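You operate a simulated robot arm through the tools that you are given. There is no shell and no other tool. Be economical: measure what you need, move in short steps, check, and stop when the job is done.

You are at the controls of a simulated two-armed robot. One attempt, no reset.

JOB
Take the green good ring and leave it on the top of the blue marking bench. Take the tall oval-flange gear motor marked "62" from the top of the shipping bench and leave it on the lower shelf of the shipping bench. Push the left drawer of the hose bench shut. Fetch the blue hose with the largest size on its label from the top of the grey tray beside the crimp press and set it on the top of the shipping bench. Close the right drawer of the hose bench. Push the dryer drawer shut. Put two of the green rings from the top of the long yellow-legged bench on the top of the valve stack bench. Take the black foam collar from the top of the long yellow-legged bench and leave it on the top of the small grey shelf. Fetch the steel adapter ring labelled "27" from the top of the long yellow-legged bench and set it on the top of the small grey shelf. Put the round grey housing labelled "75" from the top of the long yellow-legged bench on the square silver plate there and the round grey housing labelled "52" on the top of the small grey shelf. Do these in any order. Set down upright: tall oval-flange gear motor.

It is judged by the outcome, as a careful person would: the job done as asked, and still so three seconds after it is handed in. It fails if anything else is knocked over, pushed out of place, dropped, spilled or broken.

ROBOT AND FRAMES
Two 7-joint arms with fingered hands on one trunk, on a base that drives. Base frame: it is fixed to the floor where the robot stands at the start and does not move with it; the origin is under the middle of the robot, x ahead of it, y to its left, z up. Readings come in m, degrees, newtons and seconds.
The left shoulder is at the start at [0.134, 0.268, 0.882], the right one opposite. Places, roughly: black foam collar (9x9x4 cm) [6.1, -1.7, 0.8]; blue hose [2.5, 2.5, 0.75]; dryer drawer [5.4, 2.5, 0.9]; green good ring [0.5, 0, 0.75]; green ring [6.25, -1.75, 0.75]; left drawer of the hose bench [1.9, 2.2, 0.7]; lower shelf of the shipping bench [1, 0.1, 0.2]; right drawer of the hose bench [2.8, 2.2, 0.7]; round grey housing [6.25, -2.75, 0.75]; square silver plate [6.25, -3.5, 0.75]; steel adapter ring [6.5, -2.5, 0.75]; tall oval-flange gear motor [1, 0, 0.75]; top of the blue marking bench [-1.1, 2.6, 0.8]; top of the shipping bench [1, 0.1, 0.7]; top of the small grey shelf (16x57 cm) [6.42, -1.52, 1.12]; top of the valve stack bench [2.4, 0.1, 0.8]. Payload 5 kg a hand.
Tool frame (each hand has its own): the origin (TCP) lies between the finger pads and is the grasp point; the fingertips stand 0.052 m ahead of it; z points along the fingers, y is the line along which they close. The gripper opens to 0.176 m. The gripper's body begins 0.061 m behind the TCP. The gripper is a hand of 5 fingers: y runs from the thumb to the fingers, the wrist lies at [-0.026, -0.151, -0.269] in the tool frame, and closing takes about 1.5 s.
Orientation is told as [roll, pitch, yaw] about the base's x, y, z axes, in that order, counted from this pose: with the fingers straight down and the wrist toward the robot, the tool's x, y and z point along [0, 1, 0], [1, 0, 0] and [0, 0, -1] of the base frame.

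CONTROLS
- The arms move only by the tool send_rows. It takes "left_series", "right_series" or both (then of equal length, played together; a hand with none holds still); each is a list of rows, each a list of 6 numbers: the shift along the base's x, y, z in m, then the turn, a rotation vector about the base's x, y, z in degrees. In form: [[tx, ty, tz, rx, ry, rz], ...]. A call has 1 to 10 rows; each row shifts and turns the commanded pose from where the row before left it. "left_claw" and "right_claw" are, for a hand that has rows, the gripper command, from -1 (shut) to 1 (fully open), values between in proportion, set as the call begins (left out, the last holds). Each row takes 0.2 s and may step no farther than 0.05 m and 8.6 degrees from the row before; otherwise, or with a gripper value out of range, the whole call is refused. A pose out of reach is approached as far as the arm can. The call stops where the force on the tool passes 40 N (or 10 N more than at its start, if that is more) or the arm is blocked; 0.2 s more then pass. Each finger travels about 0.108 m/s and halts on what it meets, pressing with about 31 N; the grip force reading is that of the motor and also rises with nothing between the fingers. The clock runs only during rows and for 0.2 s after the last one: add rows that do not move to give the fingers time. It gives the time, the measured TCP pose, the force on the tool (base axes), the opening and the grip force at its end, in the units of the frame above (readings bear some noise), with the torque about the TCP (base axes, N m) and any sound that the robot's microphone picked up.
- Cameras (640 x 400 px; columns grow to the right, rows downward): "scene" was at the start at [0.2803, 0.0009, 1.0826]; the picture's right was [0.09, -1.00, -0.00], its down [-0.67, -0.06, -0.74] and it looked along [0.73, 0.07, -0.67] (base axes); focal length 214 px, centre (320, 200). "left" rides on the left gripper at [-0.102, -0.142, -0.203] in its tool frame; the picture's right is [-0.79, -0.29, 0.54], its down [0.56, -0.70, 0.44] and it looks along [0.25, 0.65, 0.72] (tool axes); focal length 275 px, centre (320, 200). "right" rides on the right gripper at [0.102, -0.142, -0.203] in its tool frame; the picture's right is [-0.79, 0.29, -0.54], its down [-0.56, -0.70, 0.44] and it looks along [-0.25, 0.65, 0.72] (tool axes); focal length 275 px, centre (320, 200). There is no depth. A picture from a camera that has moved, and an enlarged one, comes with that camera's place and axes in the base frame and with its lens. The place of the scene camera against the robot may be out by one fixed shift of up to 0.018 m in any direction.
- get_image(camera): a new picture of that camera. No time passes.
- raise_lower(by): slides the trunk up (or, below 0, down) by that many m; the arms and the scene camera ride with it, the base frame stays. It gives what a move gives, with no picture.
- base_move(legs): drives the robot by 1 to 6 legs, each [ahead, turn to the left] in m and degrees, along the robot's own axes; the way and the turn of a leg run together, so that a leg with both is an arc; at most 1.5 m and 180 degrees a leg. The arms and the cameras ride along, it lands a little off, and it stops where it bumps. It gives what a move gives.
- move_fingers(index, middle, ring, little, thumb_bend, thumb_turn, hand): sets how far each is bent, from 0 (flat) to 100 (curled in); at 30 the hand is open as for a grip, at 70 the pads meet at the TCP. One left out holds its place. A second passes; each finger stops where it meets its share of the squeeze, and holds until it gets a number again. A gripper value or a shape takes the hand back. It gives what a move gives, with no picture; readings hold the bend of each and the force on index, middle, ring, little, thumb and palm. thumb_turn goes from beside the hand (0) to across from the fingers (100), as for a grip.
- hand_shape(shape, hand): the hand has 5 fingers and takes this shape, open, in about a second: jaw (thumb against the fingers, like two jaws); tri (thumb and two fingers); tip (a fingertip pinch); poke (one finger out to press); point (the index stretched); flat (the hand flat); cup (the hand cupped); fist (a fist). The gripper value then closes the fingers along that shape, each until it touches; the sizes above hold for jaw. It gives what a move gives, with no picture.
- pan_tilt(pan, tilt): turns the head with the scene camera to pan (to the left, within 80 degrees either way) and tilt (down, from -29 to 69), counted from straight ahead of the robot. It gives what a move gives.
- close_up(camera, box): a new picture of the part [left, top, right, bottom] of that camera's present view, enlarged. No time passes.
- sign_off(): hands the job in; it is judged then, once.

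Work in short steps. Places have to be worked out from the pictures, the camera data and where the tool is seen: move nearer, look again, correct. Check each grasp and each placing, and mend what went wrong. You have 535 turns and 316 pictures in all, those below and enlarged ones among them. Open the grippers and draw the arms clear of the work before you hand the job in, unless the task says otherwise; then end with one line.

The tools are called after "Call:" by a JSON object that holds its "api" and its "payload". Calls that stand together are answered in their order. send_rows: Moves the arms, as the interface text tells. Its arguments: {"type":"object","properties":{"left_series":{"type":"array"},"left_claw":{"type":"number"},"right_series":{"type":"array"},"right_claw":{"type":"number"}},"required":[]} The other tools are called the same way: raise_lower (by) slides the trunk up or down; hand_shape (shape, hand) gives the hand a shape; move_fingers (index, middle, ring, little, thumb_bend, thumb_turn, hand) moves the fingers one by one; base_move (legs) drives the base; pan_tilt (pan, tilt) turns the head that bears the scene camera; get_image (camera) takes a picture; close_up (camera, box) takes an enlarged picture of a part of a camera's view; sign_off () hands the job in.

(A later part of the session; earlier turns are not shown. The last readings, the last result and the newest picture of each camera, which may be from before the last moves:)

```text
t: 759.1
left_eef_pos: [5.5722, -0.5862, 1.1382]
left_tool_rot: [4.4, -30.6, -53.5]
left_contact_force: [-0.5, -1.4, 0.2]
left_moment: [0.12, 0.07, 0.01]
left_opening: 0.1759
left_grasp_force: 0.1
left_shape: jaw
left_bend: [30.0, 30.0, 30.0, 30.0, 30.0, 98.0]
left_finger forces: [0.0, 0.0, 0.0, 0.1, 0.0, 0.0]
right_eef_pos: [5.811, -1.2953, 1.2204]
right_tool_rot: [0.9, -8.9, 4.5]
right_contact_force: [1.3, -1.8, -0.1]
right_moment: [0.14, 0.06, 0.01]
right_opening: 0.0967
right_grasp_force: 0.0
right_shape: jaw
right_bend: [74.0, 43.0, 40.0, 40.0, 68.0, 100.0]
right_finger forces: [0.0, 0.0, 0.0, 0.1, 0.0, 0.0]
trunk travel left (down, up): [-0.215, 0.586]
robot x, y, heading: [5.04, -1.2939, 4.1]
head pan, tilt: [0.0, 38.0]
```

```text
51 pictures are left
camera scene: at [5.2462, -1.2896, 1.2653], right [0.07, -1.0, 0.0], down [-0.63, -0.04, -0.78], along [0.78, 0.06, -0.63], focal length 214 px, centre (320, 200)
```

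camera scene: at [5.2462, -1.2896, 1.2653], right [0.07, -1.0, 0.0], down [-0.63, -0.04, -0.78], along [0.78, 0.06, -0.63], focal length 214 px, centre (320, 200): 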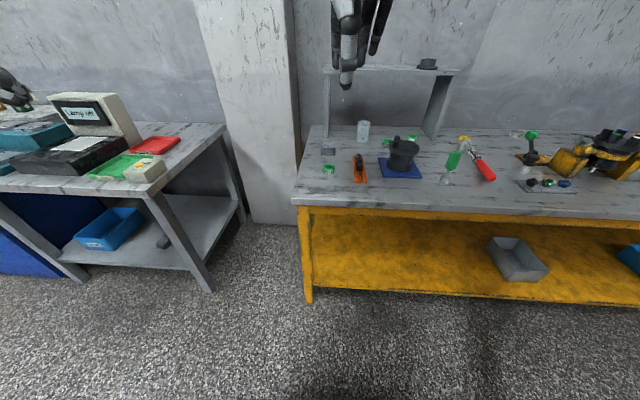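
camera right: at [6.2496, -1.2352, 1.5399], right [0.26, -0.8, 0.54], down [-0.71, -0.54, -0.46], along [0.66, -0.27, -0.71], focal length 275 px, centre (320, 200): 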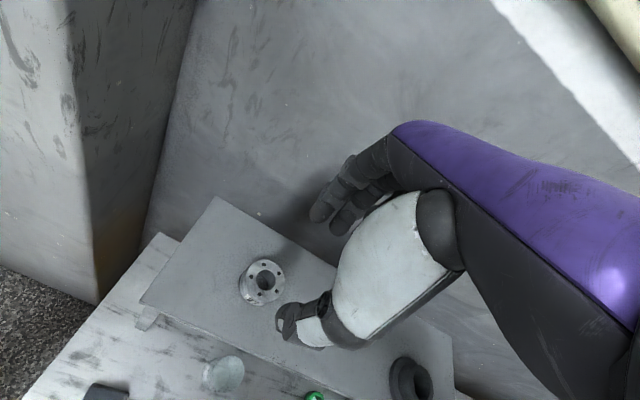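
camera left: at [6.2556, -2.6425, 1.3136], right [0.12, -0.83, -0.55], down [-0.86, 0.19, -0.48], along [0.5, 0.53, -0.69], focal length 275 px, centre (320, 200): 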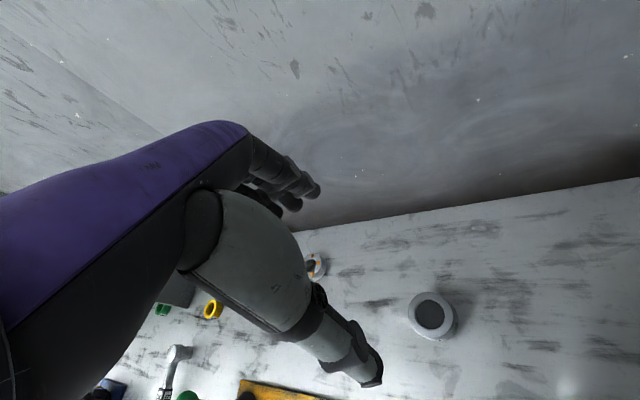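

The left elbow is out now. I'll un-pitch and bring the hand to a neutral pose.

Call:
{"api": "send_rows", "payload": {"left_series": [[0.01, -0.03, 0, 6.1, 4.5, 0], [0.01, -0.03, 0, 6.1, 4.5, 0], [0.01, -0.03, 0, 6.1, 4.5, 0], [0.01, -0.03, 0, 6.1, 4.5, 0], [0.01, -0.03, 0, 0, 0, 8], [0.01, -0.03, 0, 0, 0, 8], [0.01, -0.03, 0, 0, 0, 8], [0.01, -0.03, 0, 0, 0, 8], [0.01, -0.03, 0, 0, 0, 8], [0.01, -0.03, 0, 0, 0, 8]]}}

Call:
{"api": "send_rows", "payload": {"left_series": [[0, 0, 0, 0, 0, 7], [0, 0, 0, 0, 0, 0]], "right_series": [[0, 0, 0, 0, 8, 0], [0, 0, 0, 0, 0, 0]], "right_claw": 1}}

Call:
{"api": "base_move", "payload": {"legs": [[-0.1, 0], [0, -47]]}}

Call:
{"api": "base_move", "payload": {"legs": [[0, -47]]}}

```text
t: 760.4
left_eef_pos: [5.5794, -0.6861, 1.1069]
left_tool_rot: [-0.3, 0.0, -38.5]
left_contact_force: [-5.1, -1.1, 1.1]
left_moment: [0.17, -0.57, 0.12]
left_opening: 0.1762
left_grasp_force: 0.0
left_shape: jaw
left_bend: [30.0, 30.0, 30.0, 30.0, 30.0, 98.0]
left_finger forces: [0.1, 0.0, 0.1, 0.0, 0.1, 0.0]
right_eef_pos: [5.7888, -1.2958, 1.2345]
right_tool_rot: [0.8, -10.2, 5.0]
right_contact_force: [-3.6, -1.7, 1.2]
right_moment: [0.14, -0.36, -0.02]
right_opening: 0.0969
right_grasp_force: 0.1
right_shape: jaw
right_bend: [74.0, 43.0, 40.0, 40.0, 68.0, 100.0]
right_finger forces: [0.0, 0.0, 0.0, 0.0, 0.0, 0.0]
trunk travel left (down, up): [-0.215, 0.586]
robot x, y, heading: [5.0397, -1.2974, 4.2]
head pan, tilt: [0.0, 38.0]
stopped in row 6 (left hand): the force on the tool passed its limit at 110 N (the readings are from after the stop); the commanded pose is now the measured one
```

```text
t: 761.0
left_eef_pos: [5.5761, -0.6748, 1.1042]
left_tool_rot: [-1.2, -1.2, -30.3]
left_contact_force: [-0.8, 0.2, 1.2]
left_moment: [0.03, -0.1, 0.05]
left_opening: 0.1759
left_grasp_force: 0.2
left_shape: jaw
left_bend: [30.0, 30.0, 30.0, 30.0, 30.0, 98.0]
left_finger forces: [0.0, 0.1, 0.0, 0.0, 0.1, 0.0]
right_eef_pos: [5.7923, -1.2955, 1.234]
right_tool_rot: [1.6, -2.1, 4.8]
right_contact_force: [-1.1, 0.2, 1.5]
right_moment: [0.01, -0.1, -0.01]
right_opening: 0.1756
right_grasp_force: 0.0
right_shape: jaw
right_bend: [30.0, 30.0, 30.0, 30.0, 30.0, 98.0]
right_finger forces: [0.0, 0.0, 0.0, 0.0, 0.0, 0.1]
trunk travel left (down, up): [-0.215, 0.586]
robot x, y, heading: [5.0364, -1.2972, 4.1]
head pan, tilt: [0.0, 38.0]
```

```text
t: 765.5
left_eef_pos: [5.7683, -1.2578, 1.0908]
left_tool_rot: [-2.9, -1.2, -75.6]
left_contact_force: [0.0, 0.0, -0.6]
left_moment: [-0.11, 0.04, 0.01]
left_opening: 0.176
left_grasp_force: 0.0
left_shape: jaw
left_bend: [30.0, 30.0, 30.0, 30.0, 30.0, 98.0]
left_finger forces: [0.1, 0.0, 0.1, 0.0, 0.0, 0.1]
right_eef_pos: [5.4539, -1.8538, 1.2323]
right_tool_rot: [1.4, -1.9, -42.3]
right_contact_force: [0.5, 0.5, 0.6]
right_moment: [-0.07, 0.07, -0.04]
right_opening: 0.1759
right_grasp_force: 0.2
right_shape: jaw
right_bend: [30.0, 30.0, 30.0, 30.0, 30.0, 98.0]
right_finger forces: [0.1, 0.1, 0.1, 0.0, 0.0, 0.0]
trunk travel left (down, up): [-0.215, 0.586]
robot x, y, heading: [4.955, -1.2895, -43.1]
head pan, tilt: [0.0, 38.0]
```

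```text
t: 766.2
left_eef_pos: [5.7213, -1.2215, 1.1089]
left_tool_rot: [-2.8, -3.6, -73.7]
left_contact_force: [-5.4, 4.2, 6.0]
left_moment: [-0.41, -0.9, 0.34]
left_opening: 0.1762
left_grasp_force: 0.1
left_shape: jaw
left_bend: [30.0, 30.0, 30.0, 30.0, 30.0, 97.0]
left_finger forces: [0.0, 0.0, 0.0, 0.0, 0.0, 0.1]
right_eef_pos: [5.3967, -1.8266, 1.266]
right_tool_rot: [1.3, -4.5, -42.4]
right_contact_force: [-8.7, 4.4, 6.8]
right_moment: [-0.61, -0.77, -0.18]
right_opening: 0.1759
right_grasp_force: 0.2
right_shape: jaw
right_bend: [30.0, 30.0, 30.0, 30.0, 30.0, 98.0]
right_finger forces: [0.0, 0.0, 0.1, 0.0, 0.0, 0.1]
trunk travel left (down, up): [-0.215, 0.586]
robot x, y, heading: [4.9502, -1.2906, -42.6]
head pan, tilt: [0.0, 38.0]
stopped in leg 1: the force on the tool passed its limit at 51 N (the readings are from after the stop); the commanded pose is now the measured one
```

Call:
{"api": "base_move", "payload": {"legs": [[0, -25], [0, -22], [0.35, 0], [0.35, 0], [0.35, 0], [0.3, 0]]}}

Call:
{"api": "base_move", "payload": {"legs": [[0, 45]]}}

```text
t: 779.9
left_eef_pos: [5.5359, -3.1709, 1.1013]
left_tool_rot: [-3.3, -3.1, -120.7]
left_contact_force: [-0.1, -1.0, -0.8]
left_moment: [0.06, -0.02, -0.02]
left_opening: 0.1759
left_grasp_force: 0.0
left_shape: jaw
left_bend: [30.0, 30.0, 30.0, 30.0, 30.0, 97.0]
left_finger forces: [0.1, 0.0, 0.0, 0.0, 0.1, 0.0]
right_eef_pos: [4.8728, -3.3501, 1.2559]
right_tool_rot: [1.1, -3.9, -89.3]
right_contact_force: [-0.4, -0.9, -0.3]
right_moment: [0.1, -0.03, 0.03]
right_opening: 0.1758
right_grasp_force: 0.0
right_shape: jaw
right_bend: [30.0, 30.0, 30.0, 30.0, 30.0, 97.0]
right_finger forces: [0.0, 0.0, 0.0, 0.1, 0.0, 0.0]
trunk travel left (down, up): [-0.215, 0.586]
robot x, y, heading: [4.9548, -2.6482, -89.8]
head pan, tilt: [0.0, 38.0]
```

```text
t: 783.4
left_eef_pos: [5.7252, -2.5975, 1.1086]
left_tool_rot: [-3.0, -3.8, -75.7]
left_contact_force: [0.1, -0.1, 0.5]
left_moment: [0.0, -0.03, -0.01]
left_opening: 0.1759
left_grasp_force: 0.0
left_shape: jaw
left_bend: [30.0, 30.0, 30.0, 30.0, 30.0, 97.0]
left_finger forces: [0.0, 0.0, 0.1, 0.0, 0.1, 0.0]
right_eef_pos: [5.3815, -3.1928, 1.2657]
right_tool_rot: [1.1, -4.6, -44.2]
right_contact_force: [-0.8, -0.3, 0.3]
right_moment: [0.01, -0.05, 0.05]
right_opening: 0.1759
right_grasp_force: 0.0
right_shape: jaw
right_bend: [30.0, 30.0, 30.0, 30.0, 30.0, 98.0]
right_finger forces: [0.0, 0.0, 0.1, 0.1, 0.0, 0.1]
trunk travel left (down, up): [-0.215, 0.586]
robot x, y, heading: [4.9434, -2.6557, -44.8]
head pan, tilt: [0.0, 38.0]
```

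Call:
{"api": "send_rows", "payload": {"left_series": [[0, 0, 0, 0, 0, 0], [0, 0, 0.03, 0, 0, 0], [0, 0, 0.04, 0, 0, 0], [0, 0, 0.04, 0, 0, 0], [0, 0, 0.04, 0, 0, 0], [0, 0, 0, 0, 0, 0]]}}

Call:
{"api": "base_move", "payload": {"legs": [[0, 44], [0.17, 0], [0.17, 0], [0.16, 0]]}}

Call:
{"api": "get_image", "payload": {"camera": "scene"}}

Call:
{"api": "get_image", "payload": {"camera": "right"}}

```text
t: 784.8
left_eef_pos: [5.7184, -2.5893, 1.2623]
left_tool_rot: [-2.6, -4.4, -75.8]
left_contact_force: [2.3, -0.8, -1.5]
left_moment: [-0.07, 0.31, -0.06]
left_opening: 0.176
left_grasp_force: 0.1
left_shape: jaw
left_bend: [30.0, 30.0, 30.0, 30.0, 30.0, 98.0]
left_finger forces: [0.1, 0.1, 0.1, 0.0, 0.1, 0.0]
right_eef_pos: [5.373, -3.1801, 1.2733]
right_tool_rot: [1.0, -5.3, -44.3]
right_contact_force: [1.8, 0.5, -1.5]
right_moment: [0.0, 0.21, -0.03]
right_opening: 0.1762
right_grasp_force: 0.0
right_shape: jaw
right_bend: [30.0, 30.0, 30.0, 30.0, 30.0, 98.0]
right_finger forces: [0.0, 0.0, 0.0, 0.0, 0.1, 0.1]
trunk travel left (down, up): [-0.215, 0.586]
robot x, y, heading: [4.9485, -2.6579, -44.7]
head pan, tilt: [0.0, 38.0]
```

```text
t: 792.3
left_eef_pos: [5.9505, -2.0773, 1.2651]
left_tool_rot: [-2.5, -4.5, -31.6]
left_contact_force: [0.6, 0.5, -0.1]
left_moment: [0.05, 0.08, 0.0]
left_opening: 0.1762
left_grasp_force: 0.2
left_shape: jaw
left_bend: [30.0, 30.0, 30.0, 30.0, 30.0, 98.0]
left_finger forces: [0.1, 0.0, 0.1, 0.1, 0.0, 0.1]
right_eef_pos: [6.1153, -2.743, 1.2746]
right_tool_rot: [1.1, -5.2, -0.1]
right_contact_force: [1.3, -0.3, -1.8]
right_moment: [0.06, 0.11, 0.03]
right_opening: 0.1759
right_grasp_force: 0.0
right_shape: jaw
right_bend: [30.0, 30.0, 30.0, 30.0, 30.0, 97.0]
right_finger forces: [0.0, 0.1, 0.1, 0.0, 0.0, 0.0]
trunk travel left (down, up): [-0.215, 0.586]
robot x, y, heading: [5.4417, -2.6615, -0.6]
head pan, tilt: [0.0, 38.0]
```

```text
50 pictures are left
camera scene: at [5.6544, -2.6688, 1.2653], right [-0.01, -1.0, 0.0], down [-0.63, 0.01, -0.78], along [0.78, -0.01, -0.63], focal length 214 px, centre (320, 200)
```

scene: 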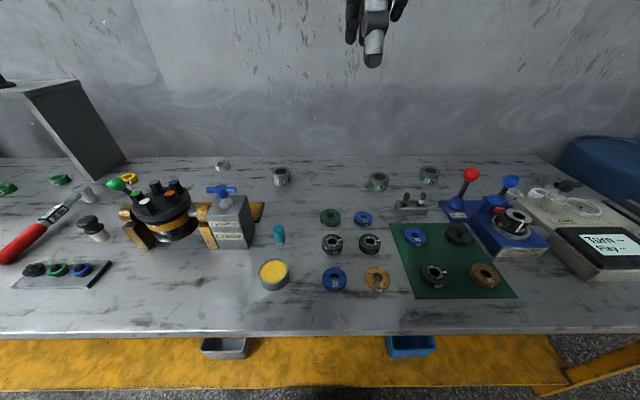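

```text
49 pictures are left
camera right: at [5.9548, -2.6451, 1.4631], right [0.24, -0.8, 0.55], down [-0.66, -0.55, -0.52], along [0.71, -0.24, -0.66], focal length 275 px, centre (320, 200)
```

right: 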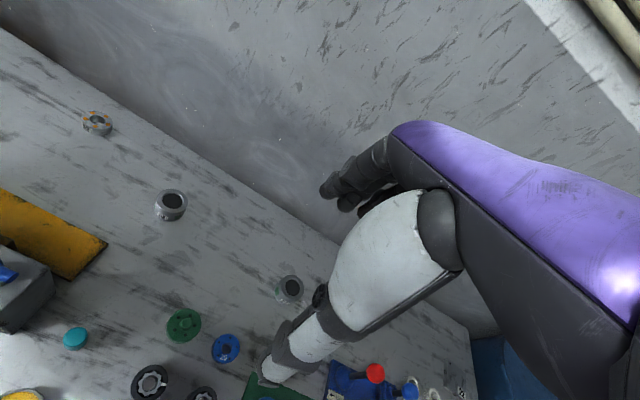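

Housing 75 is at ≈(6.278,-2.873). I'll move the right hand above it.

Call:
{"api": "send_rows", "payload": {"right_series": [[0, 0, 0, 0, 0, 0], [0.02, -0.015, -0.01, 0, 5, 0], [0.03, -0.025, -0.02, 0, 0, 0], [0.03, -0.025, -0.03, 0, 0, 0], [0.03, -0.025, -0.03, 0, 0, 0], [0.03, -0.025, -0.03, 0, 0, 0], [0.023, -0.017, -0.03, 0, 0, 0], [0, 0, -0.04, 0, 0, 0], [0, 0, -0.04, 0, 0, 0], [0, 0, 0, 0, 0, 0]]}}

Call:
{"api": "get_image", "payload": {"camera": "right"}}

```text
t: 794.5
left_eef_pos: [5.9309, -2.0759, 1.2723]
left_tool_rot: [-2.2, -5.3, -31.6]
left_contact_force: [-0.8, 0.6, 1.0]
left_moment: [-0.04, -0.18, 0.05]
left_opening: 0.1762
left_grasp_force: 0.0
left_shape: jaw
left_bend: [30.0, 30.0, 30.0, 30.0, 30.0, 97.0]
left_finger forces: [0.1, 0.0, 0.1, 0.0, 0.1, 0.1]
right_eef_pos: [6.2585, -2.8748, 1.057]
right_tool_rot: [1.2, -1.3, -0.1]
right_contact_force: [-1.2, 0.8, 1.5]
right_moment: [-0.12, -0.14, -0.04]
right_opening: 0.1762
right_grasp_force: 0.1
right_shape: jaw
right_bend: [30.0, 30.0, 30.0, 30.0, 30.0, 98.0]
right_finger forces: [0.0, 0.0, 0.0, 0.0, 0.0, 0.0]
trunk travel left (down, up): [-0.215, 0.586]
robot x, y, heading: [5.4446, -2.6592, -0.8]
head pan, tilt: [0.0, 38.0]
```

```text
48 pictures are left
camera right: at [6.1129, -2.776, 1.256], right [0.27, -0.8, 0.53], down [-0.69, -0.55, -0.47], along [0.67, -0.24, -0.71], focal length 275 px, centre (320, 200)
```

right: 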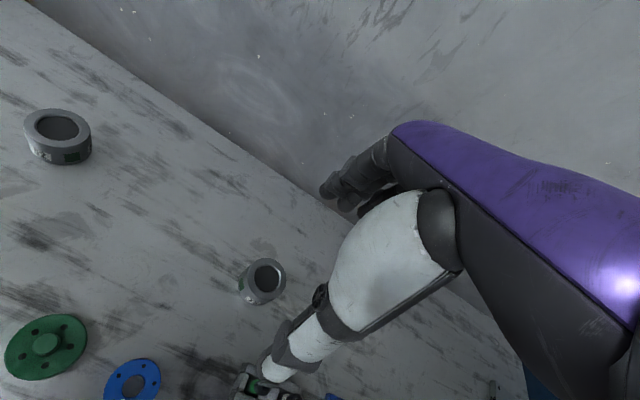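

Call:
{"api": "send_rows", "payload": {"right_series": [[0.01, 0, -0.01, 0, 0, 0], [0.016, 0.002, -0.03, 0, 0, 0], [0, 0, -0.045, 0, 0, 0], [0, 0, -0.045, 0, 0, 0], [0, 0, -0.035, 0, 0, 0], [0, 0, -0.015, 0, 0, 0], [0, 0, 0, 0, 0, 0]], "right_claw": 0.5}}

Call:
{"api": "get_image", "payload": {"camera": "right"}}

```text
t: 796.1
left_eef_pos: [5.933, -2.0771, 1.2711]
left_tool_rot: [-2.1, -5.1, -31.8]
left_contact_force: [-0.4, 0.7, 0.7]
left_moment: [-0.02, -0.02, 0.05]
left_opening: 0.1758
left_grasp_force: 0.1
left_shape: jaw
left_bend: [30.0, 30.0, 30.0, 30.0, 30.0, 97.0]
left_finger forces: [0.1, 0.0, 0.0, 0.1, 0.1, 0.1]
right_eef_pos: [6.2862, -2.8719, 0.8739]
right_tool_rot: [1.2, -1.1, -0.1]
right_contact_force: [-0.7, -0.1, 0.2]
right_moment: [-0.02, -0.01, -0.01]
right_opening: 0.1323
right_grasp_force: 0.1
right_shape: jaw
right_bend: [26.0, 36.0, 33.0, 34.0, 56.0, 99.0]
right_finger forces: [0.1, 0.0, 0.1, 0.1, 0.0, 0.1]
trunk travel left (down, up): [-0.215, 0.586]
robot x, y, heading: [5.4462, -2.6608, -0.9]
head pan, tilt: [0.0, 38.0]
```

```text
47 pictures are left
camera right: at [6.1398, -2.7741, 1.0737], right [0.27, -0.8, 0.53], down [-0.69, -0.55, -0.47], along [0.66, -0.24, -0.71], focal length 275 px, centre (320, 200)
```

right: 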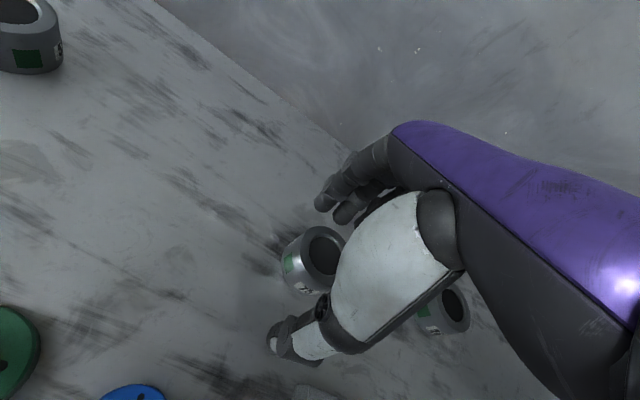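

Straddled well. I'll close, tighten, and lift.

Call:
{"api": "send_rows", "payload": {"right_series": [[0, 0, -0.003, 0, 0, 0], [0, 0, 0, 0, 0, 0], [0, 0, 0, 0, 0, 0], [0, 0, 0, 0, 0, 0], [0, 0, 0, 0, 0, 0], [0, 0, 0, 0, 0, 0], [0, 0, 0, 0, 0, 0], [0, 0, 0, 0, 0, 0]], "right_claw": -1}}

Call:
{"api": "move_fingers", "payload": {"hand": "right", "index": 92, "middle": 92, "ring": 92, "thumb_bend": 97}}

Call:
{"api": "send_rows", "payload": {"right_series": [[0, 0, 0, 0, 0, 0], [0, 0, 0.02, 0, 0, 0], [0, 0, 0.03, 0, 0, 0], [0, 0, 0.04, 0, 0, 0], [0, 0, 0.045, 0, 0, 0], [0, 0, 0.045, 0, 0, 0], [0, 0, 0.045, 0, 0, 0], [0, 0, 0.045, 0, 0, 0], [0, 0, 0.045, 0, 0, 0], [0, 0, 0, 0, 0, 0]]}}

Call:
{"api": "get_image", "payload": {"camera": "right"}}

```text
t: 797.9
left_eef_pos: [5.9339, -2.0775, 1.2704]
left_tool_rot: [-2.2, -5.2, -31.7]
left_contact_force: [1.0, -0.3, 0.5]
left_moment: [0.01, 0.04, -0.01]
left_opening: 0.1757
left_grasp_force: 0.0
left_shape: jaw
left_bend: [30.0, 30.0, 30.0, 30.0, 30.0, 97.0]
left_finger forces: [0.1, 0.1, 0.1, 0.0, 0.0, 0.1]
right_eef_pos: [6.285, -2.8735, 0.8692]
right_tool_rot: [1.2, -1.0, -0.2]
right_contact_force: [-0.2, 1.0, -0.3]
right_moment: [-0.01, 0.0, 0.01]
right_opening: 0.0582
right_grasp_force: 30.6
right_shape: jaw
right_bend: [74.0, 46.0, 49.0, 45.0, 75.0, 100.0]
right_finger forces: [12.9, 9.7, 0.1, 0.1, 25.5, 0.0]
trunk travel left (down, up): [-0.215, 0.586]
robot x, y, heading: [5.4453, -2.6564, -0.7]
head pan, tilt: [0.0, 38.0]
```

```text
t: 798.9
left_eef_pos: [5.9335, -2.0765, 1.2715]
left_tool_rot: [-2.2, -5.2, -31.7]
left_contact_force: [0.0, 0.6, -0.2]
left_moment: [0.01, -0.01, 0.01]
left_opening: 0.1759
left_grasp_force: 0.0
left_shape: jaw
left_bend: [30.0, 30.0, 30.0, 30.0, 30.0, 97.0]
left_finger forces: [0.0, 0.1, 0.1, 0.1, 0.1, 0.1]
right_eef_pos: [6.2863, -2.8724, 0.8714]
right_tool_rot: [1.2, -1.2, -0.1]
right_contact_force: [2.8, 1.1, 7.2]
right_moment: [0.0, -0.71, 0.14]
right_opening: 0.0619
right_grasp_force: 35.5
right_shape: fingers
right_bend: [74.0, 49.0, 67.0, 46.0, 76.0, 99.0]
right_finger forces: [13.9, 9.2, 11.7, 0.0, 34.9, 0.1]
trunk travel left (down, up): [-0.215, 0.586]
robot x, y, heading: [5.4423, -2.657, -0.7]
head pan, tilt: [0.0, 38.0]
```

```text
t: 801.1
left_eef_pos: [5.9351, -2.078, 1.2698]
left_tool_rot: [-2.1, -4.9, -31.8]
left_contact_force: [1.9, 0.3, -0.5]
left_moment: [0.03, 0.13, -0.03]
left_opening: 0.1758
left_grasp_force: 0.0
left_shape: jaw
left_bend: [30.0, 30.0, 30.0, 30.0, 30.0, 97.0]
left_finger forces: [0.1, 0.1, 0.1, 0.0, 0.1, 0.1]
right_eef_pos: [6.2881, -2.8754, 1.1841]
right_tool_rot: [1.1, -0.9, -0.1]
right_contact_force: [1.6, -0.7, -4.7]
right_moment: [0.12, 0.2, 0.02]
right_opening: 0.0616
right_grasp_force: 35.4
right_shape: fingers
right_bend: [74.0, 50.0, 68.0, 46.0, 76.0, 99.0]
right_finger forces: [14.0, 9.5, 11.6, 0.0, 35.6, 0.0]
trunk travel left (down, up): [-0.215, 0.586]
robot x, y, heading: [5.4484, -2.6568, -0.2]
head pan, tilt: [0.0, 38.0]
```

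```text
46 pictures are left
camera right: at [6.1427, -2.7763, 1.3845], right [0.28, -0.8, 0.53], down [-0.7, -0.55, -0.46], along [0.66, -0.24, -0.71], focal length 275 px, centre (320, 200)
```

right: 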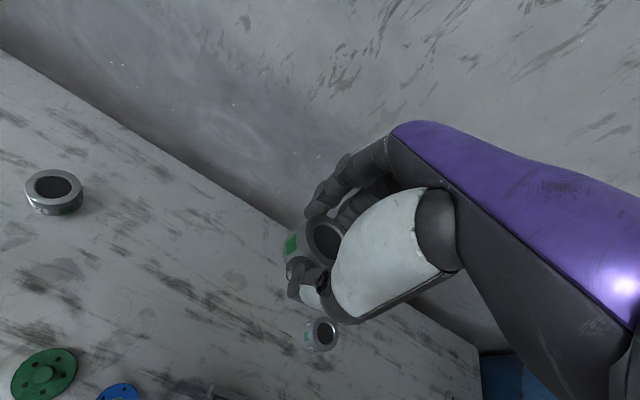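

Housing 75 is held. I'll shift the robot 0.67 m to the right to reach the silver plate.

Call:
{"api": "base_move", "payload": {"legs": [[-0.2, 0], [-0.2, 0], [0, -45], [0, -45]]}}

Call:
{"api": "base_move", "payload": {"legs": [[0.33, 0], [0.34, 0], [0, 45], [0, 45]]}}

Call:
{"api": "get_image", "payload": {"camera": "scene"}}

```text
t: 810.8
left_eef_pos: [5.6281, -3.1476, 1.2681]
left_tool_rot: [-2.8, -5.5, -121.7]
left_contact_force: [1.6, 0.0, -0.3]
left_moment: [0.0, 0.13, 0.04]
left_opening: 0.1761
left_grasp_force: 0.1
left_shape: jaw
left_bend: [30.0, 30.0, 30.0, 30.0, 30.0, 97.0]
left_finger forces: [0.1, 0.0, 0.0, 0.1, 0.0, 0.0]
right_eef_pos: [4.8239, -3.4936, 1.1866]
right_tool_rot: [0.9, -1.2, -90.7]
right_contact_force: [1.6, -0.5, -4.0]
right_moment: [0.09, 0.12, -0.02]
right_opening: 0.0609
right_grasp_force: 33.5
right_shape: fingers
right_bend: [74.0, 50.0, 71.0, 45.0, 76.0, 99.0]
right_finger forces: [14.8, 9.6, 10.6, 0.0, 32.6, 0.0]
trunk travel left (down, up): [-0.215, 0.586]
robot x, y, heading: [5.0773, -2.6557, -90.8]
head pan, tilt: [0.0, 38.0]
```

```text
t: 811.5
left_eef_pos: [5.6188, -3.0874, 1.2808]
left_tool_rot: [-3.8, -8.6, -119.8]
left_contact_force: [-3.9, 9.2, 5.2]
left_moment: [-1.04, -0.81, 0.45]
left_opening: 0.1761
left_grasp_force: 0.1
left_shape: jaw
left_bend: [30.0, 30.0, 30.0, 30.0, 30.0, 97.0]
left_finger forces: [0.0, 0.0, 0.0, 0.1, 0.1, 0.0]
right_eef_pos: [4.8039, -3.4338, 1.2152]
right_tool_rot: [0.8, -3.3, -88.9]
right_contact_force: [-8.4, 7.9, 3.5]
right_moment: [-0.72, -0.77, -0.01]
right_opening: 0.0615
right_grasp_force: 35.1
right_shape: fingers
right_bend: [74.0, 49.0, 71.0, 45.0, 77.0, 100.0]
right_finger forces: [15.1, 10.7, 11.2, 0.0, 32.7, 0.1]
trunk travel left (down, up): [-0.215, 0.586]
robot x, y, heading: [5.0807, -2.6541, -90.7]
head pan, tilt: [0.0, 38.0]
stopped in leg 1: the force on the tool passed its limit at 128 N (the readings are from after the stop); the commanded pose is now the measured one
```

```text
45 pictures are left
camera scene: at [5.0795, -2.8553, 1.2666], right [-1.0, 0.02, 0.0], down [0.01, 0.62, -0.78], along [-0.01, -0.78, -0.62], focal length 214 px, centre (320, 200)
```

scene: 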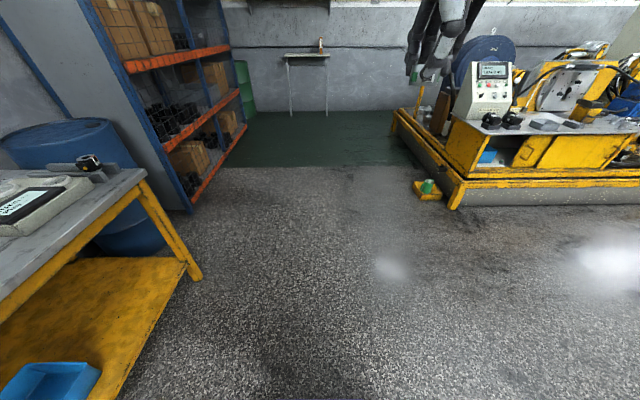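

Call:
{"api": "base_move", "payload": {"legs": [[0.33, 0], [0.33, 0], [0, 45], [0, 46]]}}

Call:
{"api": "get_image", "payload": {"camera": "scene"}}

```text
t: 822.9
left_eef_pos: [5.5025, -2.7662, 1.2735]
left_tool_rot: [-4.3, -7.9, -29.1]
left_contact_force: [-0.7, 0.3, 0.1]
left_moment: [0.02, -0.02, 0.05]
left_opening: 0.1761
left_grasp_force: 0.1
left_shape: jaw
left_bend: [30.0, 30.0, 30.0, 30.0, 30.0, 97.0]
left_finger forces: [0.0, 0.0, 0.0, 0.0, 0.0, 0.1]
right_eef_pos: [5.8578, -3.575, 1.2089]
right_tool_rot: [0.3, -2.6, 1.8]
right_contact_force: [-1.1, -1.1, -3.7]
right_moment: [0.07, 0.08, 0.0]
right_opening: 0.0609
right_grasp_force: 33.0
right_shape: fingers
right_bend: [74.0, 49.0, 71.0, 45.0, 77.0, 100.0]
right_finger forces: [15.0, 10.6, 10.2, 0.1, 29.8, 0.0]
trunk travel left (down, up): [-0.215, 0.586]
robot x, y, heading: [5.0693, -3.3445, -0.3]
head pan, tilt: [0.0, 38.0]
```

```text
44 pictures are left
camera scene: at [5.2761, -3.3534, 1.2655], right [-0.01, -1.0, 0.0], down [-0.63, 0.0, -0.78], along [0.78, 0.0, -0.63], focal length 214 px, centre (320, 200)
```

scene: 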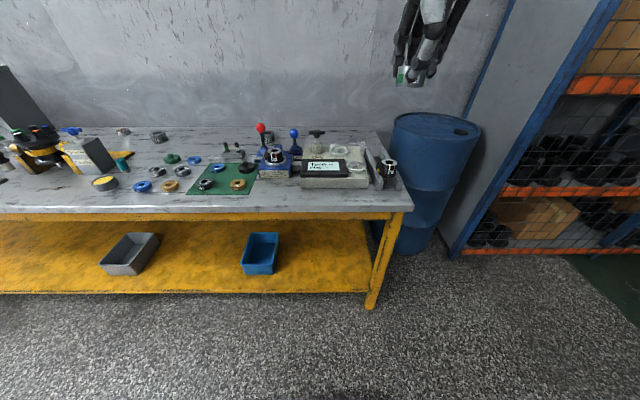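

Call:
{"api": "base_move", "payload": {"legs": [[0.18, 0], [0.18, 0]]}}

Call:
{"api": "get_image", "payload": {"camera": "right"}}

Call:
{"api": "close_up", "payload": {"camera": "scene", "box": [210, 100, 430, 230]}}

```text
t: 826.1
left_eef_pos: [5.8513, -2.7675, 1.2769]
left_tool_rot: [-4.0, -8.5, -28.9]
left_contact_force: [2.1, 0.1, 0.6]
left_moment: [-0.01, 0.22, -0.05]
left_opening: 0.1758
left_grasp_force: 0.0
left_shape: jaw
left_bend: [30.0, 30.0, 30.0, 30.0, 30.0, 98.0]
left_finger forces: [0.0, 0.0, 0.0, 0.1, 0.0, 0.1]
right_eef_pos: [6.2085, -3.5738, 1.2166]
right_tool_rot: [0.4, -3.2, 2.0]
right_contact_force: [1.4, 0.2, -5.7]
right_moment: [0.12, 0.32, 0.04]
right_opening: 0.0608
right_grasp_force: 33.6
right_shape: fingers
right_bend: [74.0, 49.0, 71.0, 45.0, 77.0, 100.0]
right_finger forces: [15.4, 10.9, 11.0, 0.0, 30.2, 0.1]
trunk travel left (down, up): [-0.215, 0.586]
robot x, y, heading: [5.4326, -3.3479, -0.2]
head pan, tilt: [0.0, 38.0]
```

```text
43 pictures are left
camera right: at [6.0517, -3.4792, 1.4095], right [0.28, -0.79, 0.55], down [-0.66, -0.58, -0.48], along [0.7, -0.22, -0.68], focal length 275 px, centre (320, 200)
```

right: 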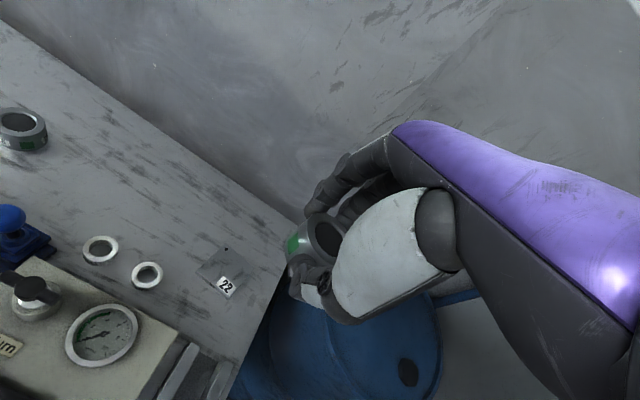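

```text
2.91 times, centred on (320, 165) of scene
camera zoom: at [5.6417, -3.355, 1.2649], right [0.0, -1.0, 0.0], down [-0.63, 0.0, -0.78], along [0.78, 0.0, -0.63], focal length 624 px, centre (320, 302)
```

zoom: 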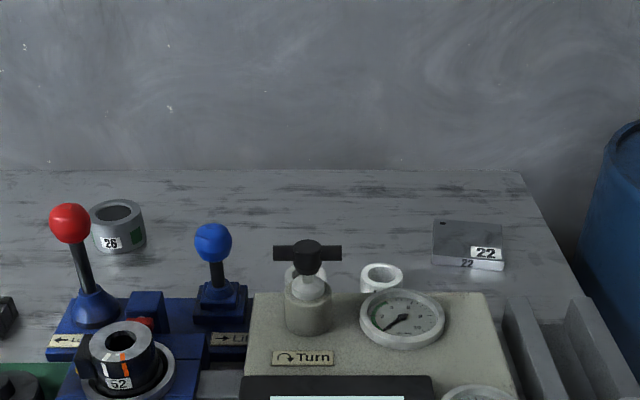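

The "22" plate is at ≈(6.305,-3.535). I'll move over it and lower.

Call:
{"api": "send_rows", "payload": {"right_series": [[0, 0, 0, 0, 0, 0], [0.015, 0.006, 0, 0, 2.2, 0], [0.025, 0.01, -0.02, 0, 0, -2], [0.025, 0.01, -0.03, 0, 0, 0], [0.025, 0.01, -0.04, 0, 0, 0], [0.007, 0.003, -0.045, 0, 0, 0], [0, 0, -0.045, 0, 0, 0], [0, 0, -0.045, 0, 0, 0], [0, 0, -0.03, 0, 0, 0], [0, 0, 0, 0, 0, 0]]}}

Call:
{"api": "get_image", "payload": {"camera": "right"}}

Call:
{"api": "close_up", "payload": {"camera": "scene", "box": [300, 100, 420, 200]}}

```text
t: 828.3
left_eef_pos: [5.8316, -2.7668, 1.2855]
left_tool_rot: [-3.8, -9.3, -29.1]
left_contact_force: [-0.3, -0.4, 0.0]
left_moment: [-0.01, -0.06, 0.03]
left_opening: 0.1758
left_grasp_force: 0.1
left_shape: jaw
left_bend: [30.0, 30.0, 30.0, 30.0, 30.0, 97.0]
left_finger forces: [0.0, 0.0, 0.0, 0.1, 0.0, 0.0]
right_eef_pos: [6.2862, -3.5344, 0.9726]
right_tool_rot: [0.5, -2.0, 0.0]
right_contact_force: [-0.5, -0.3, -3.2]
right_moment: [-0.02, 0.05, 0.03]
right_opening: 0.0607
right_grasp_force: 34.1
right_shape: fingers
right_bend: [74.0, 49.0, 71.0, 45.0, 78.0, 100.0]
right_finger forces: [15.7, 11.1, 10.6, 0.1, 30.7, 0.0]
trunk travel left (down, up): [-0.215, 0.586]
robot x, y, heading: [5.432, -3.3462, -0.1]
head pan, tilt: [0.0, 38.0]
```

```text
41 pictures are left
camera right: at [6.1382, -3.4343, 1.1698], right [0.27, -0.79, 0.54], down [-0.69, -0.55, -0.47], along [0.68, -0.25, -0.69], focal length 275 px, centre (320, 200)
```

right: 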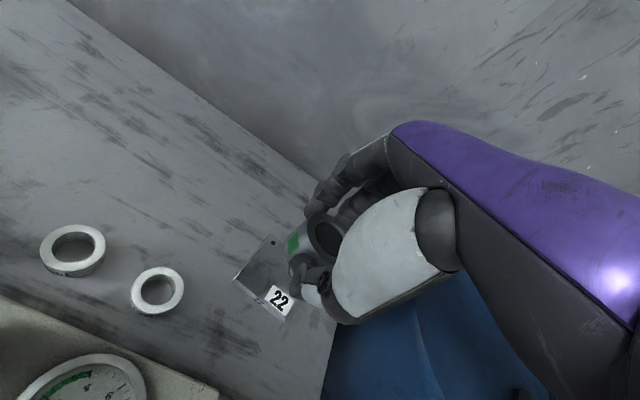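

```text
4.00 times, centred on (360, 150) of scene
camera zoom: at [5.6393, -3.3546, 1.2657], right [0.0, -1.0, 0.0], down [-0.63, 0.0, -0.78], along [0.78, 0.0, -0.63], focal length 858 px, centre (160, 400)
```

zoom: 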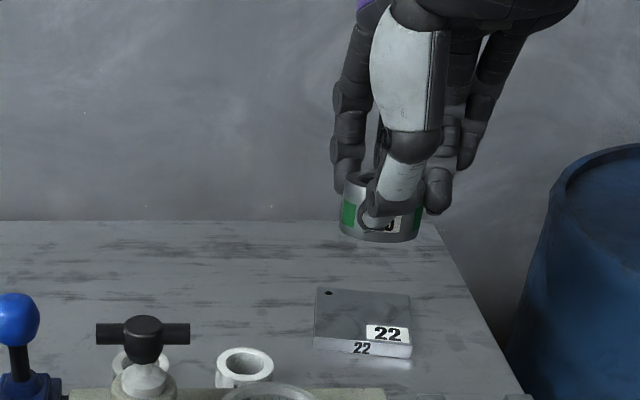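

Call:
{"api": "send_rows", "payload": {"right_series": [[0.006, -0.004, -0.02, 0, 1, 0], [0.006, -0.004, -0.025, 0, 0, 0], [0, 0, -0.02, 0, 0, 0], [0, 0, 0, 0, 0, 0]]}}

Call:
{"api": "close_up", "payload": {"camera": "scene", "box": [300, 100, 420, 200]}}

```text
t: 829.3
left_eef_pos: [5.8311, -2.7683, 1.2835]
left_tool_rot: [-3.7, -9.3, -29.0]
left_contact_force: [-0.9, 0.9, -0.4]
left_moment: [-0.01, -0.04, 0.05]
left_opening: 0.1757
left_grasp_force: 0.0
left_shape: jaw
left_bend: [30.0, 30.0, 30.0, 30.0, 30.0, 97.0]
left_finger forces: [0.0, 0.0, 0.1, 0.0, 0.0, 0.0]
right_eef_pos: [6.3, -3.5424, 0.9071]
right_tool_rot: [0.4, -0.9, 0.0]
right_contact_force: [-0.2, -0.4, -3.0]
right_moment: [0.02, 0.04, -0.04]
right_opening: 0.0605
right_grasp_force: 34.1
right_shape: fingers
right_bend: [74.0, 49.0, 71.0, 45.0, 78.0, 100.0]
right_finger forces: [15.9, 11.2, 10.5, 0.0, 30.4, 0.1]
trunk travel left (down, up): [-0.215, 0.586]
robot x, y, heading: [5.4341, -3.3477, -0.1]
head pan, tilt: [0.0, 38.0]
```

```text
4.00 times, centred on (360, 150) of scene
camera zoom: at [5.6395, -3.3546, 1.2656], right [0.0, -1.0, 0.0], down [-0.63, 0.0, -0.78], along [0.78, 0.0, -0.63], focal length 858 px, centre (160, 400)
```

zoom: 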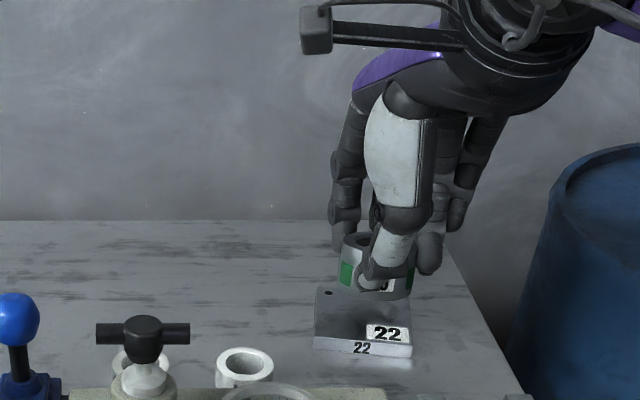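

Relative to the plate the housing is ~2.5 cm too far back, so I'll correct and lower a bit.

Call:
{"api": "send_rows", "payload": {"right_series": [[-0.012, 0.005, 0, 0, 0, 0], [-0.012, 0.004, -0.004, 0, 0, 0], [0, 0, -0.004, 0, 0, 0], [0, 0, 0, 0, 0, 0]]}}

Call:
{"api": "close_up", "payload": {"camera": "scene", "box": [320, 130, 400, 200]}}

```text
t: 830.3
left_eef_pos: [5.8325, -2.7683, 1.2826]
left_tool_rot: [-3.7, -9.3, -29.0]
left_contact_force: [0.3, 0.1, -0.1]
left_moment: [0.01, -0.03, 0.0]
left_opening: 0.1756
left_grasp_force: 0.1
left_shape: jaw
left_bend: [30.0, 30.0, 30.0, 30.0, 30.0, 97.0]
left_finger forces: [0.0, 0.0, 0.0, 0.0, 0.0, 0.0]
right_eef_pos: [6.2757, -3.534, 0.9004]
right_tool_rot: [0.4, -0.9, -0.1]
right_contact_force: [-0.1, 0.0, -3.6]
right_moment: [0.02, 0.08, 0.02]
right_opening: 0.0607
right_grasp_force: 33.8
right_shape: fingers
right_bend: [74.0, 49.0, 71.0, 45.0, 78.0, 100.0]
right_finger forces: [15.8, 11.3, 10.3, 0.1, 30.5, 0.1]
trunk travel left (down, up): [-0.215, 0.586]
robot x, y, heading: [5.435, -3.3474, -0.3]
head pan, tilt: [0.0, 38.0]
```

```text
5.71 times, centred on (360, 165) of scene
camera zoom: at [5.6398, -3.3547, 1.2654], right [0.0, -1.0, 0.0], down [-0.63, 0.0, -0.78], along [0.78, 0.0, -0.63], focal length 1226 px, centre (91, 400)
```

zoom: 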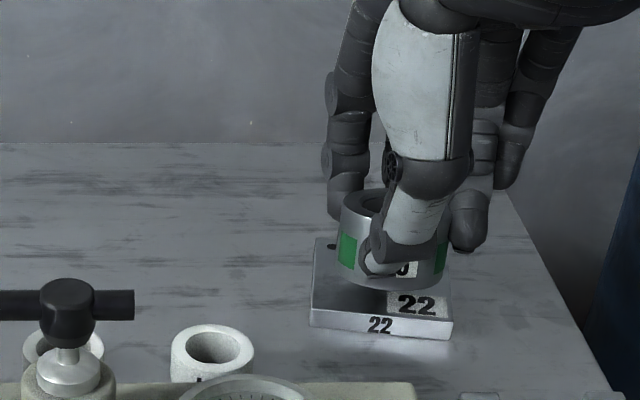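

Now it's well aligned. I'll lower to contact.

Call:
{"api": "send_rows", "payload": {"right_series": [[0, 0.003, -0.004, 0, 0, 0], [0, 0, -0.004, 0, 0, 0], [0, 0, 0, 0, 0, 0]]}}

Call:
{"api": "send_rows", "payload": {"right_series": [[0, 0, -0.004, 0, 0, 0], [0, 0, 0, 0, 0, 0]]}}

```text
t: 831.1
left_eef_pos: [5.8321, -2.7674, 1.2826]
left_tool_rot: [-3.8, -9.3, -29.0]
left_contact_force: [-0.9, -0.1, 0.9]
left_moment: [-0.01, 0.01, 0.01]
left_opening: 0.1757
left_grasp_force: 0.1
left_shape: jaw
left_bend: [30.0, 30.0, 30.0, 30.0, 30.0, 97.0]
left_finger forces: [0.0, 0.0, 0.1, 0.0, 0.1, 0.0]
right_eef_pos: [6.275, -3.5306, 0.8922]
right_tool_rot: [0.5, -0.9, -0.1]
right_contact_force: [0.6, 0.7, -3.5]
right_moment: [0.0, 0.04, 0.04]
right_opening: 0.0606
right_grasp_force: 34.1
right_shape: fingers
right_bend: [74.0, 49.0, 71.0, 45.0, 78.0, 100.0]
right_finger forces: [15.7, 11.4, 10.4, 0.0, 30.5, 0.0]
trunk travel left (down, up): [-0.215, 0.586]
robot x, y, heading: [5.4328, -3.3448, -0.3]
head pan, tilt: [0.0, 38.0]
```

```text
t: 831.7
left_eef_pos: [5.8324, -2.7676, 1.2832]
left_tool_rot: [-3.7, -9.3, -29.1]
left_contact_force: [-0.2, -0.3, -0.1]
left_moment: [0.0, 0.03, -0.01]
left_opening: 0.1759
left_grasp_force: 0.1
left_shape: jaw
left_bend: [30.0, 30.0, 30.0, 30.0, 30.0, 97.0]
left_finger forces: [0.1, 0.0, 0.1, 0.0, 0.0, 0.0]
right_eef_pos: [6.2754, -3.5318, 0.8889]
right_tool_rot: [0.4, -0.9, 0.0]
right_contact_force: [0.3, 0.6, -2.8]
right_moment: [0.0, 0.05, 0.01]
right_opening: 0.0607
right_grasp_force: 33.7
right_shape: fingers
right_bend: [74.0, 49.0, 71.0, 45.0, 78.0, 100.0]
right_finger forces: [15.8, 11.3, 10.4, 0.0, 30.4, 0.0]
trunk travel left (down, up): [-0.215, 0.586]
robot x, y, heading: [5.4336, -3.3471, -0.5]
head pan, tilt: [0.0, 38.0]
```

Call:
{"api": "send_rows", "payload": {"right_series": [[0, 0, -0.004, 0, 0, 0], [0, 0, -0.003, 0, 0, 0], [0, 0, 0, 0, 0, 0]]}}

Call:
{"api": "close_up", "payload": {"camera": "scene", "box": [320, 130, 400, 200]}}

```text
t: 832.5
left_eef_pos: [5.8304, -2.7665, 1.2833]
left_tool_rot: [-3.6, -9.5, -29.0]
left_contact_force: [0.4, 0.4, 0.6]
left_moment: [0.01, 0.02, 0.01]
left_opening: 0.176
left_grasp_force: 0.0
left_shape: jaw
left_bend: [30.0, 30.0, 30.0, 30.0, 30.0, 97.0]
left_finger forces: [0.0, 0.1, 0.0, 0.0, 0.0, 0.0]
right_eef_pos: [6.2753, -3.5301, 0.8845]
right_tool_rot: [0.4, -1.2, 0.0]
right_contact_force: [-2.1, 1.1, 22.8]
right_moment: [-0.21, -1.12, 0.0]
right_opening: 0.0602
right_grasp_force: 35.5
right_shape: fingers
right_bend: [74.0, 49.0, 72.0, 45.0, 77.0, 100.0]
right_finger forces: [14.7, 11.4, 10.4, 0.0, 34.3, 0.1]
trunk travel left (down, up): [-0.215, 0.586]
robot x, y, heading: [5.4316, -3.3472, -0.5]
head pan, tilt: [0.0, 38.0]
```

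```text
5.71 times, centred on (360, 165) of scene
camera zoom: at [5.638, -3.3543, 1.266], right [0.0, -1.0, 0.0], down [-0.63, 0.0, -0.78], along [0.78, 0.0, -0.63], focal length 1226 px, centre (91, 400)
```

zoom: 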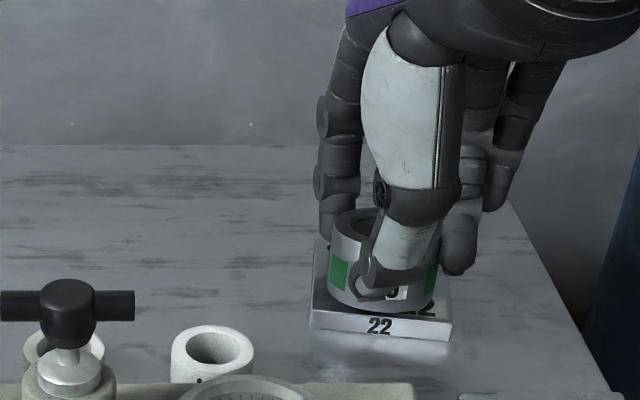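

It's seated on the plate. I'll open and lift.

Call:
{"api": "send_rows", "payload": {"right_series": [[0, 0, 0.003, 0, 0, 0], [0, 0, 0.003, 0, 0, 0], [0, 0, 0.0, 0, 0, 0], [0, 0, 0.0, 0, 0, 0], [0, 0, 0.01, 0, 0, 0], [0, 0, 0.03, 0, 0, 0], [0, 0, 0.04, 0, 0, 0], [0, 0, 0.045, 0, 0, 0], [0, 0, 0.045, 0, 0, 0], [0, 0, 0.045, 0, 0, 0]], "right_claw": 0.25}}

Call:
{"api": "close_up", "payload": {"camera": "scene", "box": [320, 130, 400, 200]}}

```text
t: 834.7
left_eef_pos: [5.8305, -2.7671, 1.2833]
left_tool_rot: [-3.6, -9.4, -28.8]
left_contact_force: [-2.5, 0.5, 0.4]
left_moment: [-0.05, -0.26, 0.07]
left_opening: 0.1757
left_grasp_force: 0.0
left_shape: jaw
left_bend: [30.0, 30.0, 30.0, 30.0, 30.0, 97.0]
left_finger forces: [0.0, 0.1, 0.0, 0.0, 0.0, 0.0]
right_eef_pos: [6.2748, -3.5322, 1.1038]
right_tool_rot: [0.3, -0.9, -0.1]
right_contact_force: [-0.2, 0.7, -1.2]
right_moment: [-0.1, -0.16, -0.05]
right_opening: 0.1096
right_grasp_force: 0.0
right_shape: jaw
right_bend: [28.0, 40.0, 37.0, 43.0, 65.0, 100.0]
right_finger forces: [0.1, 0.1, 0.0, 0.0, 0.0, 0.0]
trunk travel left (down, up): [-0.215, 0.586]
robot x, y, heading: [5.4335, -3.3481, -0.2]
head pan, tilt: [0.0, 38.0]
```

```text
5.71 times, centred on (360, 165) of scene
camera zoom: at [5.6383, -3.3543, 1.2659], right [0.0, -1.0, 0.0], down [-0.63, 0.0, -0.78], along [0.78, 0.0, -0.63], focal length 1226 px, centre (91, 400)
```

zoom: 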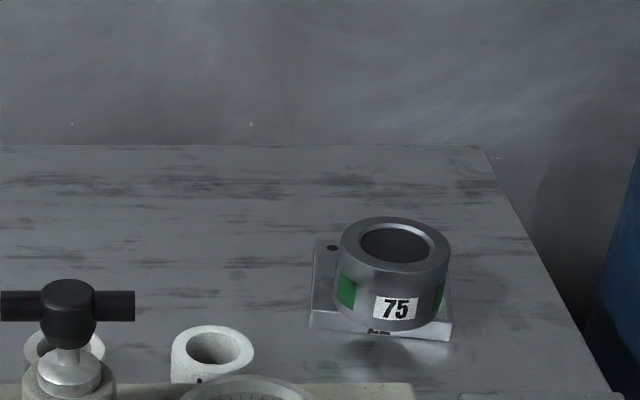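

Housing 75 is on the plate. Next, housing 52: I'll move to y≈-2.45.

Call:
{"api": "send_rows", "payload": {"right_series": [[-0.02, 0.03, 0.03, 0, 0, 0], [-0.02, 0.03, 0.03, 0, 0, 0], [-0.02, 0.02, 0.03, 0, 0, 0], [0, 0, 0, 0, 0, 0]]}}

Call:
{"api": "base_move", "payload": {"legs": [[-0.19, 0], [-0.19, 0], [0, 45], [0, 45], [0.3, 0], [0.3, 0]]}}

Call:
{"api": "base_move", "payload": {"legs": [[0.3, 0], [0, -45], [0, -45], [0.17, 0], [0.17, 0]]}}

Call:
{"api": "get_image", "payload": {"camera": "right"}}

```text
t: 835.7
left_eef_pos: [5.8334, -2.7697, 1.2837]
left_tool_rot: [-3.6, -9.2, -29.1]
left_contact_force: [1.2, -2.0, 0.1]
left_moment: [0.22, 0.16, -0.03]
left_opening: 0.1761
left_grasp_force: 0.2
left_shape: jaw
left_bend: [30.0, 30.0, 30.0, 30.0, 30.0, 97.0]
left_finger forces: [0.1, 0.0, 0.1, 0.0, 0.1, 0.0]
right_eef_pos: [6.2176, -3.4535, 1.19]
right_tool_rot: [0.4, -0.7, -0.1]
right_contact_force: [1.4, -0.9, -1.6]
right_moment: [0.2, 0.15, 0.07]
right_opening: 0.1095
right_grasp_force: 0.1
right_shape: jaw
right_bend: [28.0, 40.0, 37.0, 43.0, 65.0, 100.0]
right_finger forces: [0.1, 0.1, 0.0, 0.0, 0.0, 0.0]
trunk travel left (down, up): [-0.215, 0.586]
robot x, y, heading: [5.4309, -3.3469, -0.1]
head pan, tilt: [0.0, 38.0]
```

```text
t: 849.7
left_eef_pos: [4.4746, -2.3375, 1.2822]
left_tool_rot: [-3.6, -9.3, 60.7]
left_contact_force: [0.5, 1.4, -0.5]
left_moment: [-0.05, 0.04, 0.02]
left_opening: 0.176
left_grasp_force: 0.0
left_shape: jaw
left_bend: [30.0, 30.0, 30.0, 30.0, 30.0, 98.0]
left_finger forces: [0.0, 0.0, 0.0, 0.1, 0.0, 0.0]
right_eef_pos: [5.162, -1.9557, 1.1904]
right_tool_rot: [0.4, -0.8, 89.6]
right_contact_force: [-0.3, 1.2, -0.4]
right_moment: [-0.12, 0.02, 0.03]
right_opening: 0.1099
right_grasp_force: 0.2
right_shape: jaw
right_bend: [28.0, 40.0, 37.0, 43.0, 65.0, 100.0]
right_finger forces: [0.1, 0.1, 0.0, 0.0, 0.2, 0.0]
trunk travel left (down, up): [-0.215, 0.586]
robot x, y, heading: [5.0537, -2.7401, 89.5]
head pan, tilt: [0.0, 38.0]
```

```text
t: 861.3
left_eef_pos: [5.7851, -1.8642, 1.287]
left_tool_rot: [-3.2, -9.8, -29.3]
left_contact_force: [3.1, -1.1, -0.1]
left_moment: [0.1, 0.34, -0.16]
left_opening: 0.1759
left_grasp_force: 0.0
left_shape: jaw
left_bend: [30.0, 30.0, 30.0, 30.0, 30.0, 97.0]
left_finger forces: [0.1, 0.1, 0.0, 0.0, 0.0, 0.1]
right_eef_pos: [6.1685, -2.5506, 1.1997]
right_tool_rot: [0.4, -1.5, -0.4]
right_contact_force: [2.4, -2.7, -2.0]
right_moment: [0.36, 0.23, 0.09]
right_opening: 0.1104
right_grasp_force: 0.0
right_shape: jaw
right_bend: [28.0, 40.0, 37.0, 43.0, 64.0, 100.0]
right_finger forces: [0.0, 0.0, 0.1, 0.0, 0.0, 0.0]
trunk travel left (down, up): [-0.215, 0.586]
robot x, y, heading: [5.399, -2.4344, -0.3]
head pan, tilt: [0.0, 38.0]
```

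```text
35 pictures are left
camera right: at [6.022, -2.4492, 1.3971], right [0.27, -0.8, 0.54], down [-0.69, -0.55, -0.46], along [0.67, -0.25, -0.7], focal length 275 px, centre (320, 200)
```

right: 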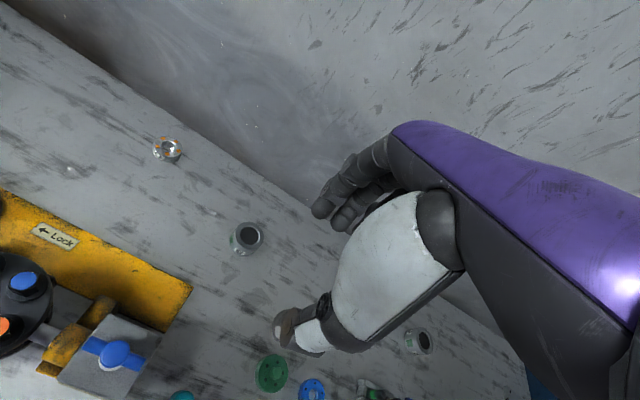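

Call:
{"api": "send_rows", "payload": {"right_series": [[0, 0, 0, 0, 0, 0], [0.026, 0.006, 0, 0, 1, 0], [0.035, 0.008, 0, 0, 0, 0], [0.035, 0.008, -0.02, 0, 0, 0], [0.035, 0.008, -0.03, 0, 0, 0], [0.025, 0.003, -0.04, 0, 0, 0], [0, 0, -0.045, 0, 0, 0], [0, 0, -0.045, 0, 0, 0], [0, 0, -0.045, 0, 0, 0], [0, 0, -0.03, 0, 0, 0]], "right_claw": 0.5}}

Call:
{"api": "get_image", "payload": {"camera": "right"}}

```text
t: 863.5
left_eef_pos: [5.7692, -1.8627, 1.2903]
left_tool_rot: [-3.1, -10.0, -29.3]
left_contact_force: [1.0, 1.0, -0.2]
left_moment: [0.0, 0.16, -0.1]
left_opening: 0.1761
left_grasp_force: 0.1
left_shape: jaw
left_bend: [30.0, 30.0, 30.0, 30.0, 30.0, 98.0]
left_finger forces: [0.0, 0.1, 0.0, 0.0, 0.1, 0.0]
right_eef_pos: [6.3082, -2.515, 0.9556]
right_tool_rot: [0.2, -1.3, -0.4]
right_contact_force: [0.7, -0.6, 1.4]
right_moment: [0.01, 0.16, 0.01]
right_opening: 0.132
right_grasp_force: 0.1
right_shape: jaw
right_bend: [26.0, 36.0, 33.0, 34.0, 56.0, 99.0]
right_finger forces: [0.0, 0.0, 0.0, 0.0, 0.0, 0.1]
trunk travel left (down, up): [-0.215, 0.586]
robot x, y, heading: [5.3983, -2.4278, -0.3]
head pan, tilt: [0.0, 38.0]
```

```text
34 pictures are left
camera right: at [6.1613, -2.4134, 1.1538], right [0.27, -0.8, 0.54], down [-0.7, -0.55, -0.46], along [0.67, -0.25, -0.7], focal length 275 px, centre (320, 200)
```

right: 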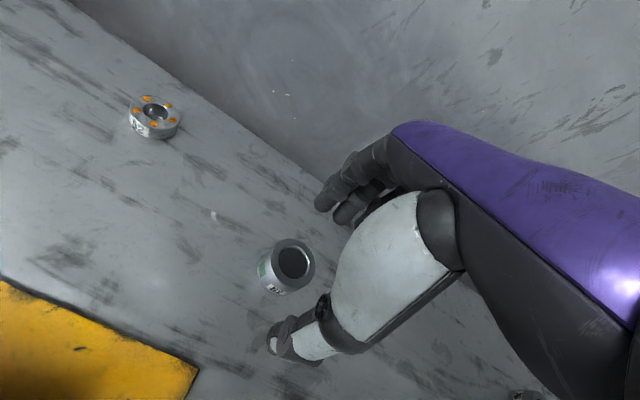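

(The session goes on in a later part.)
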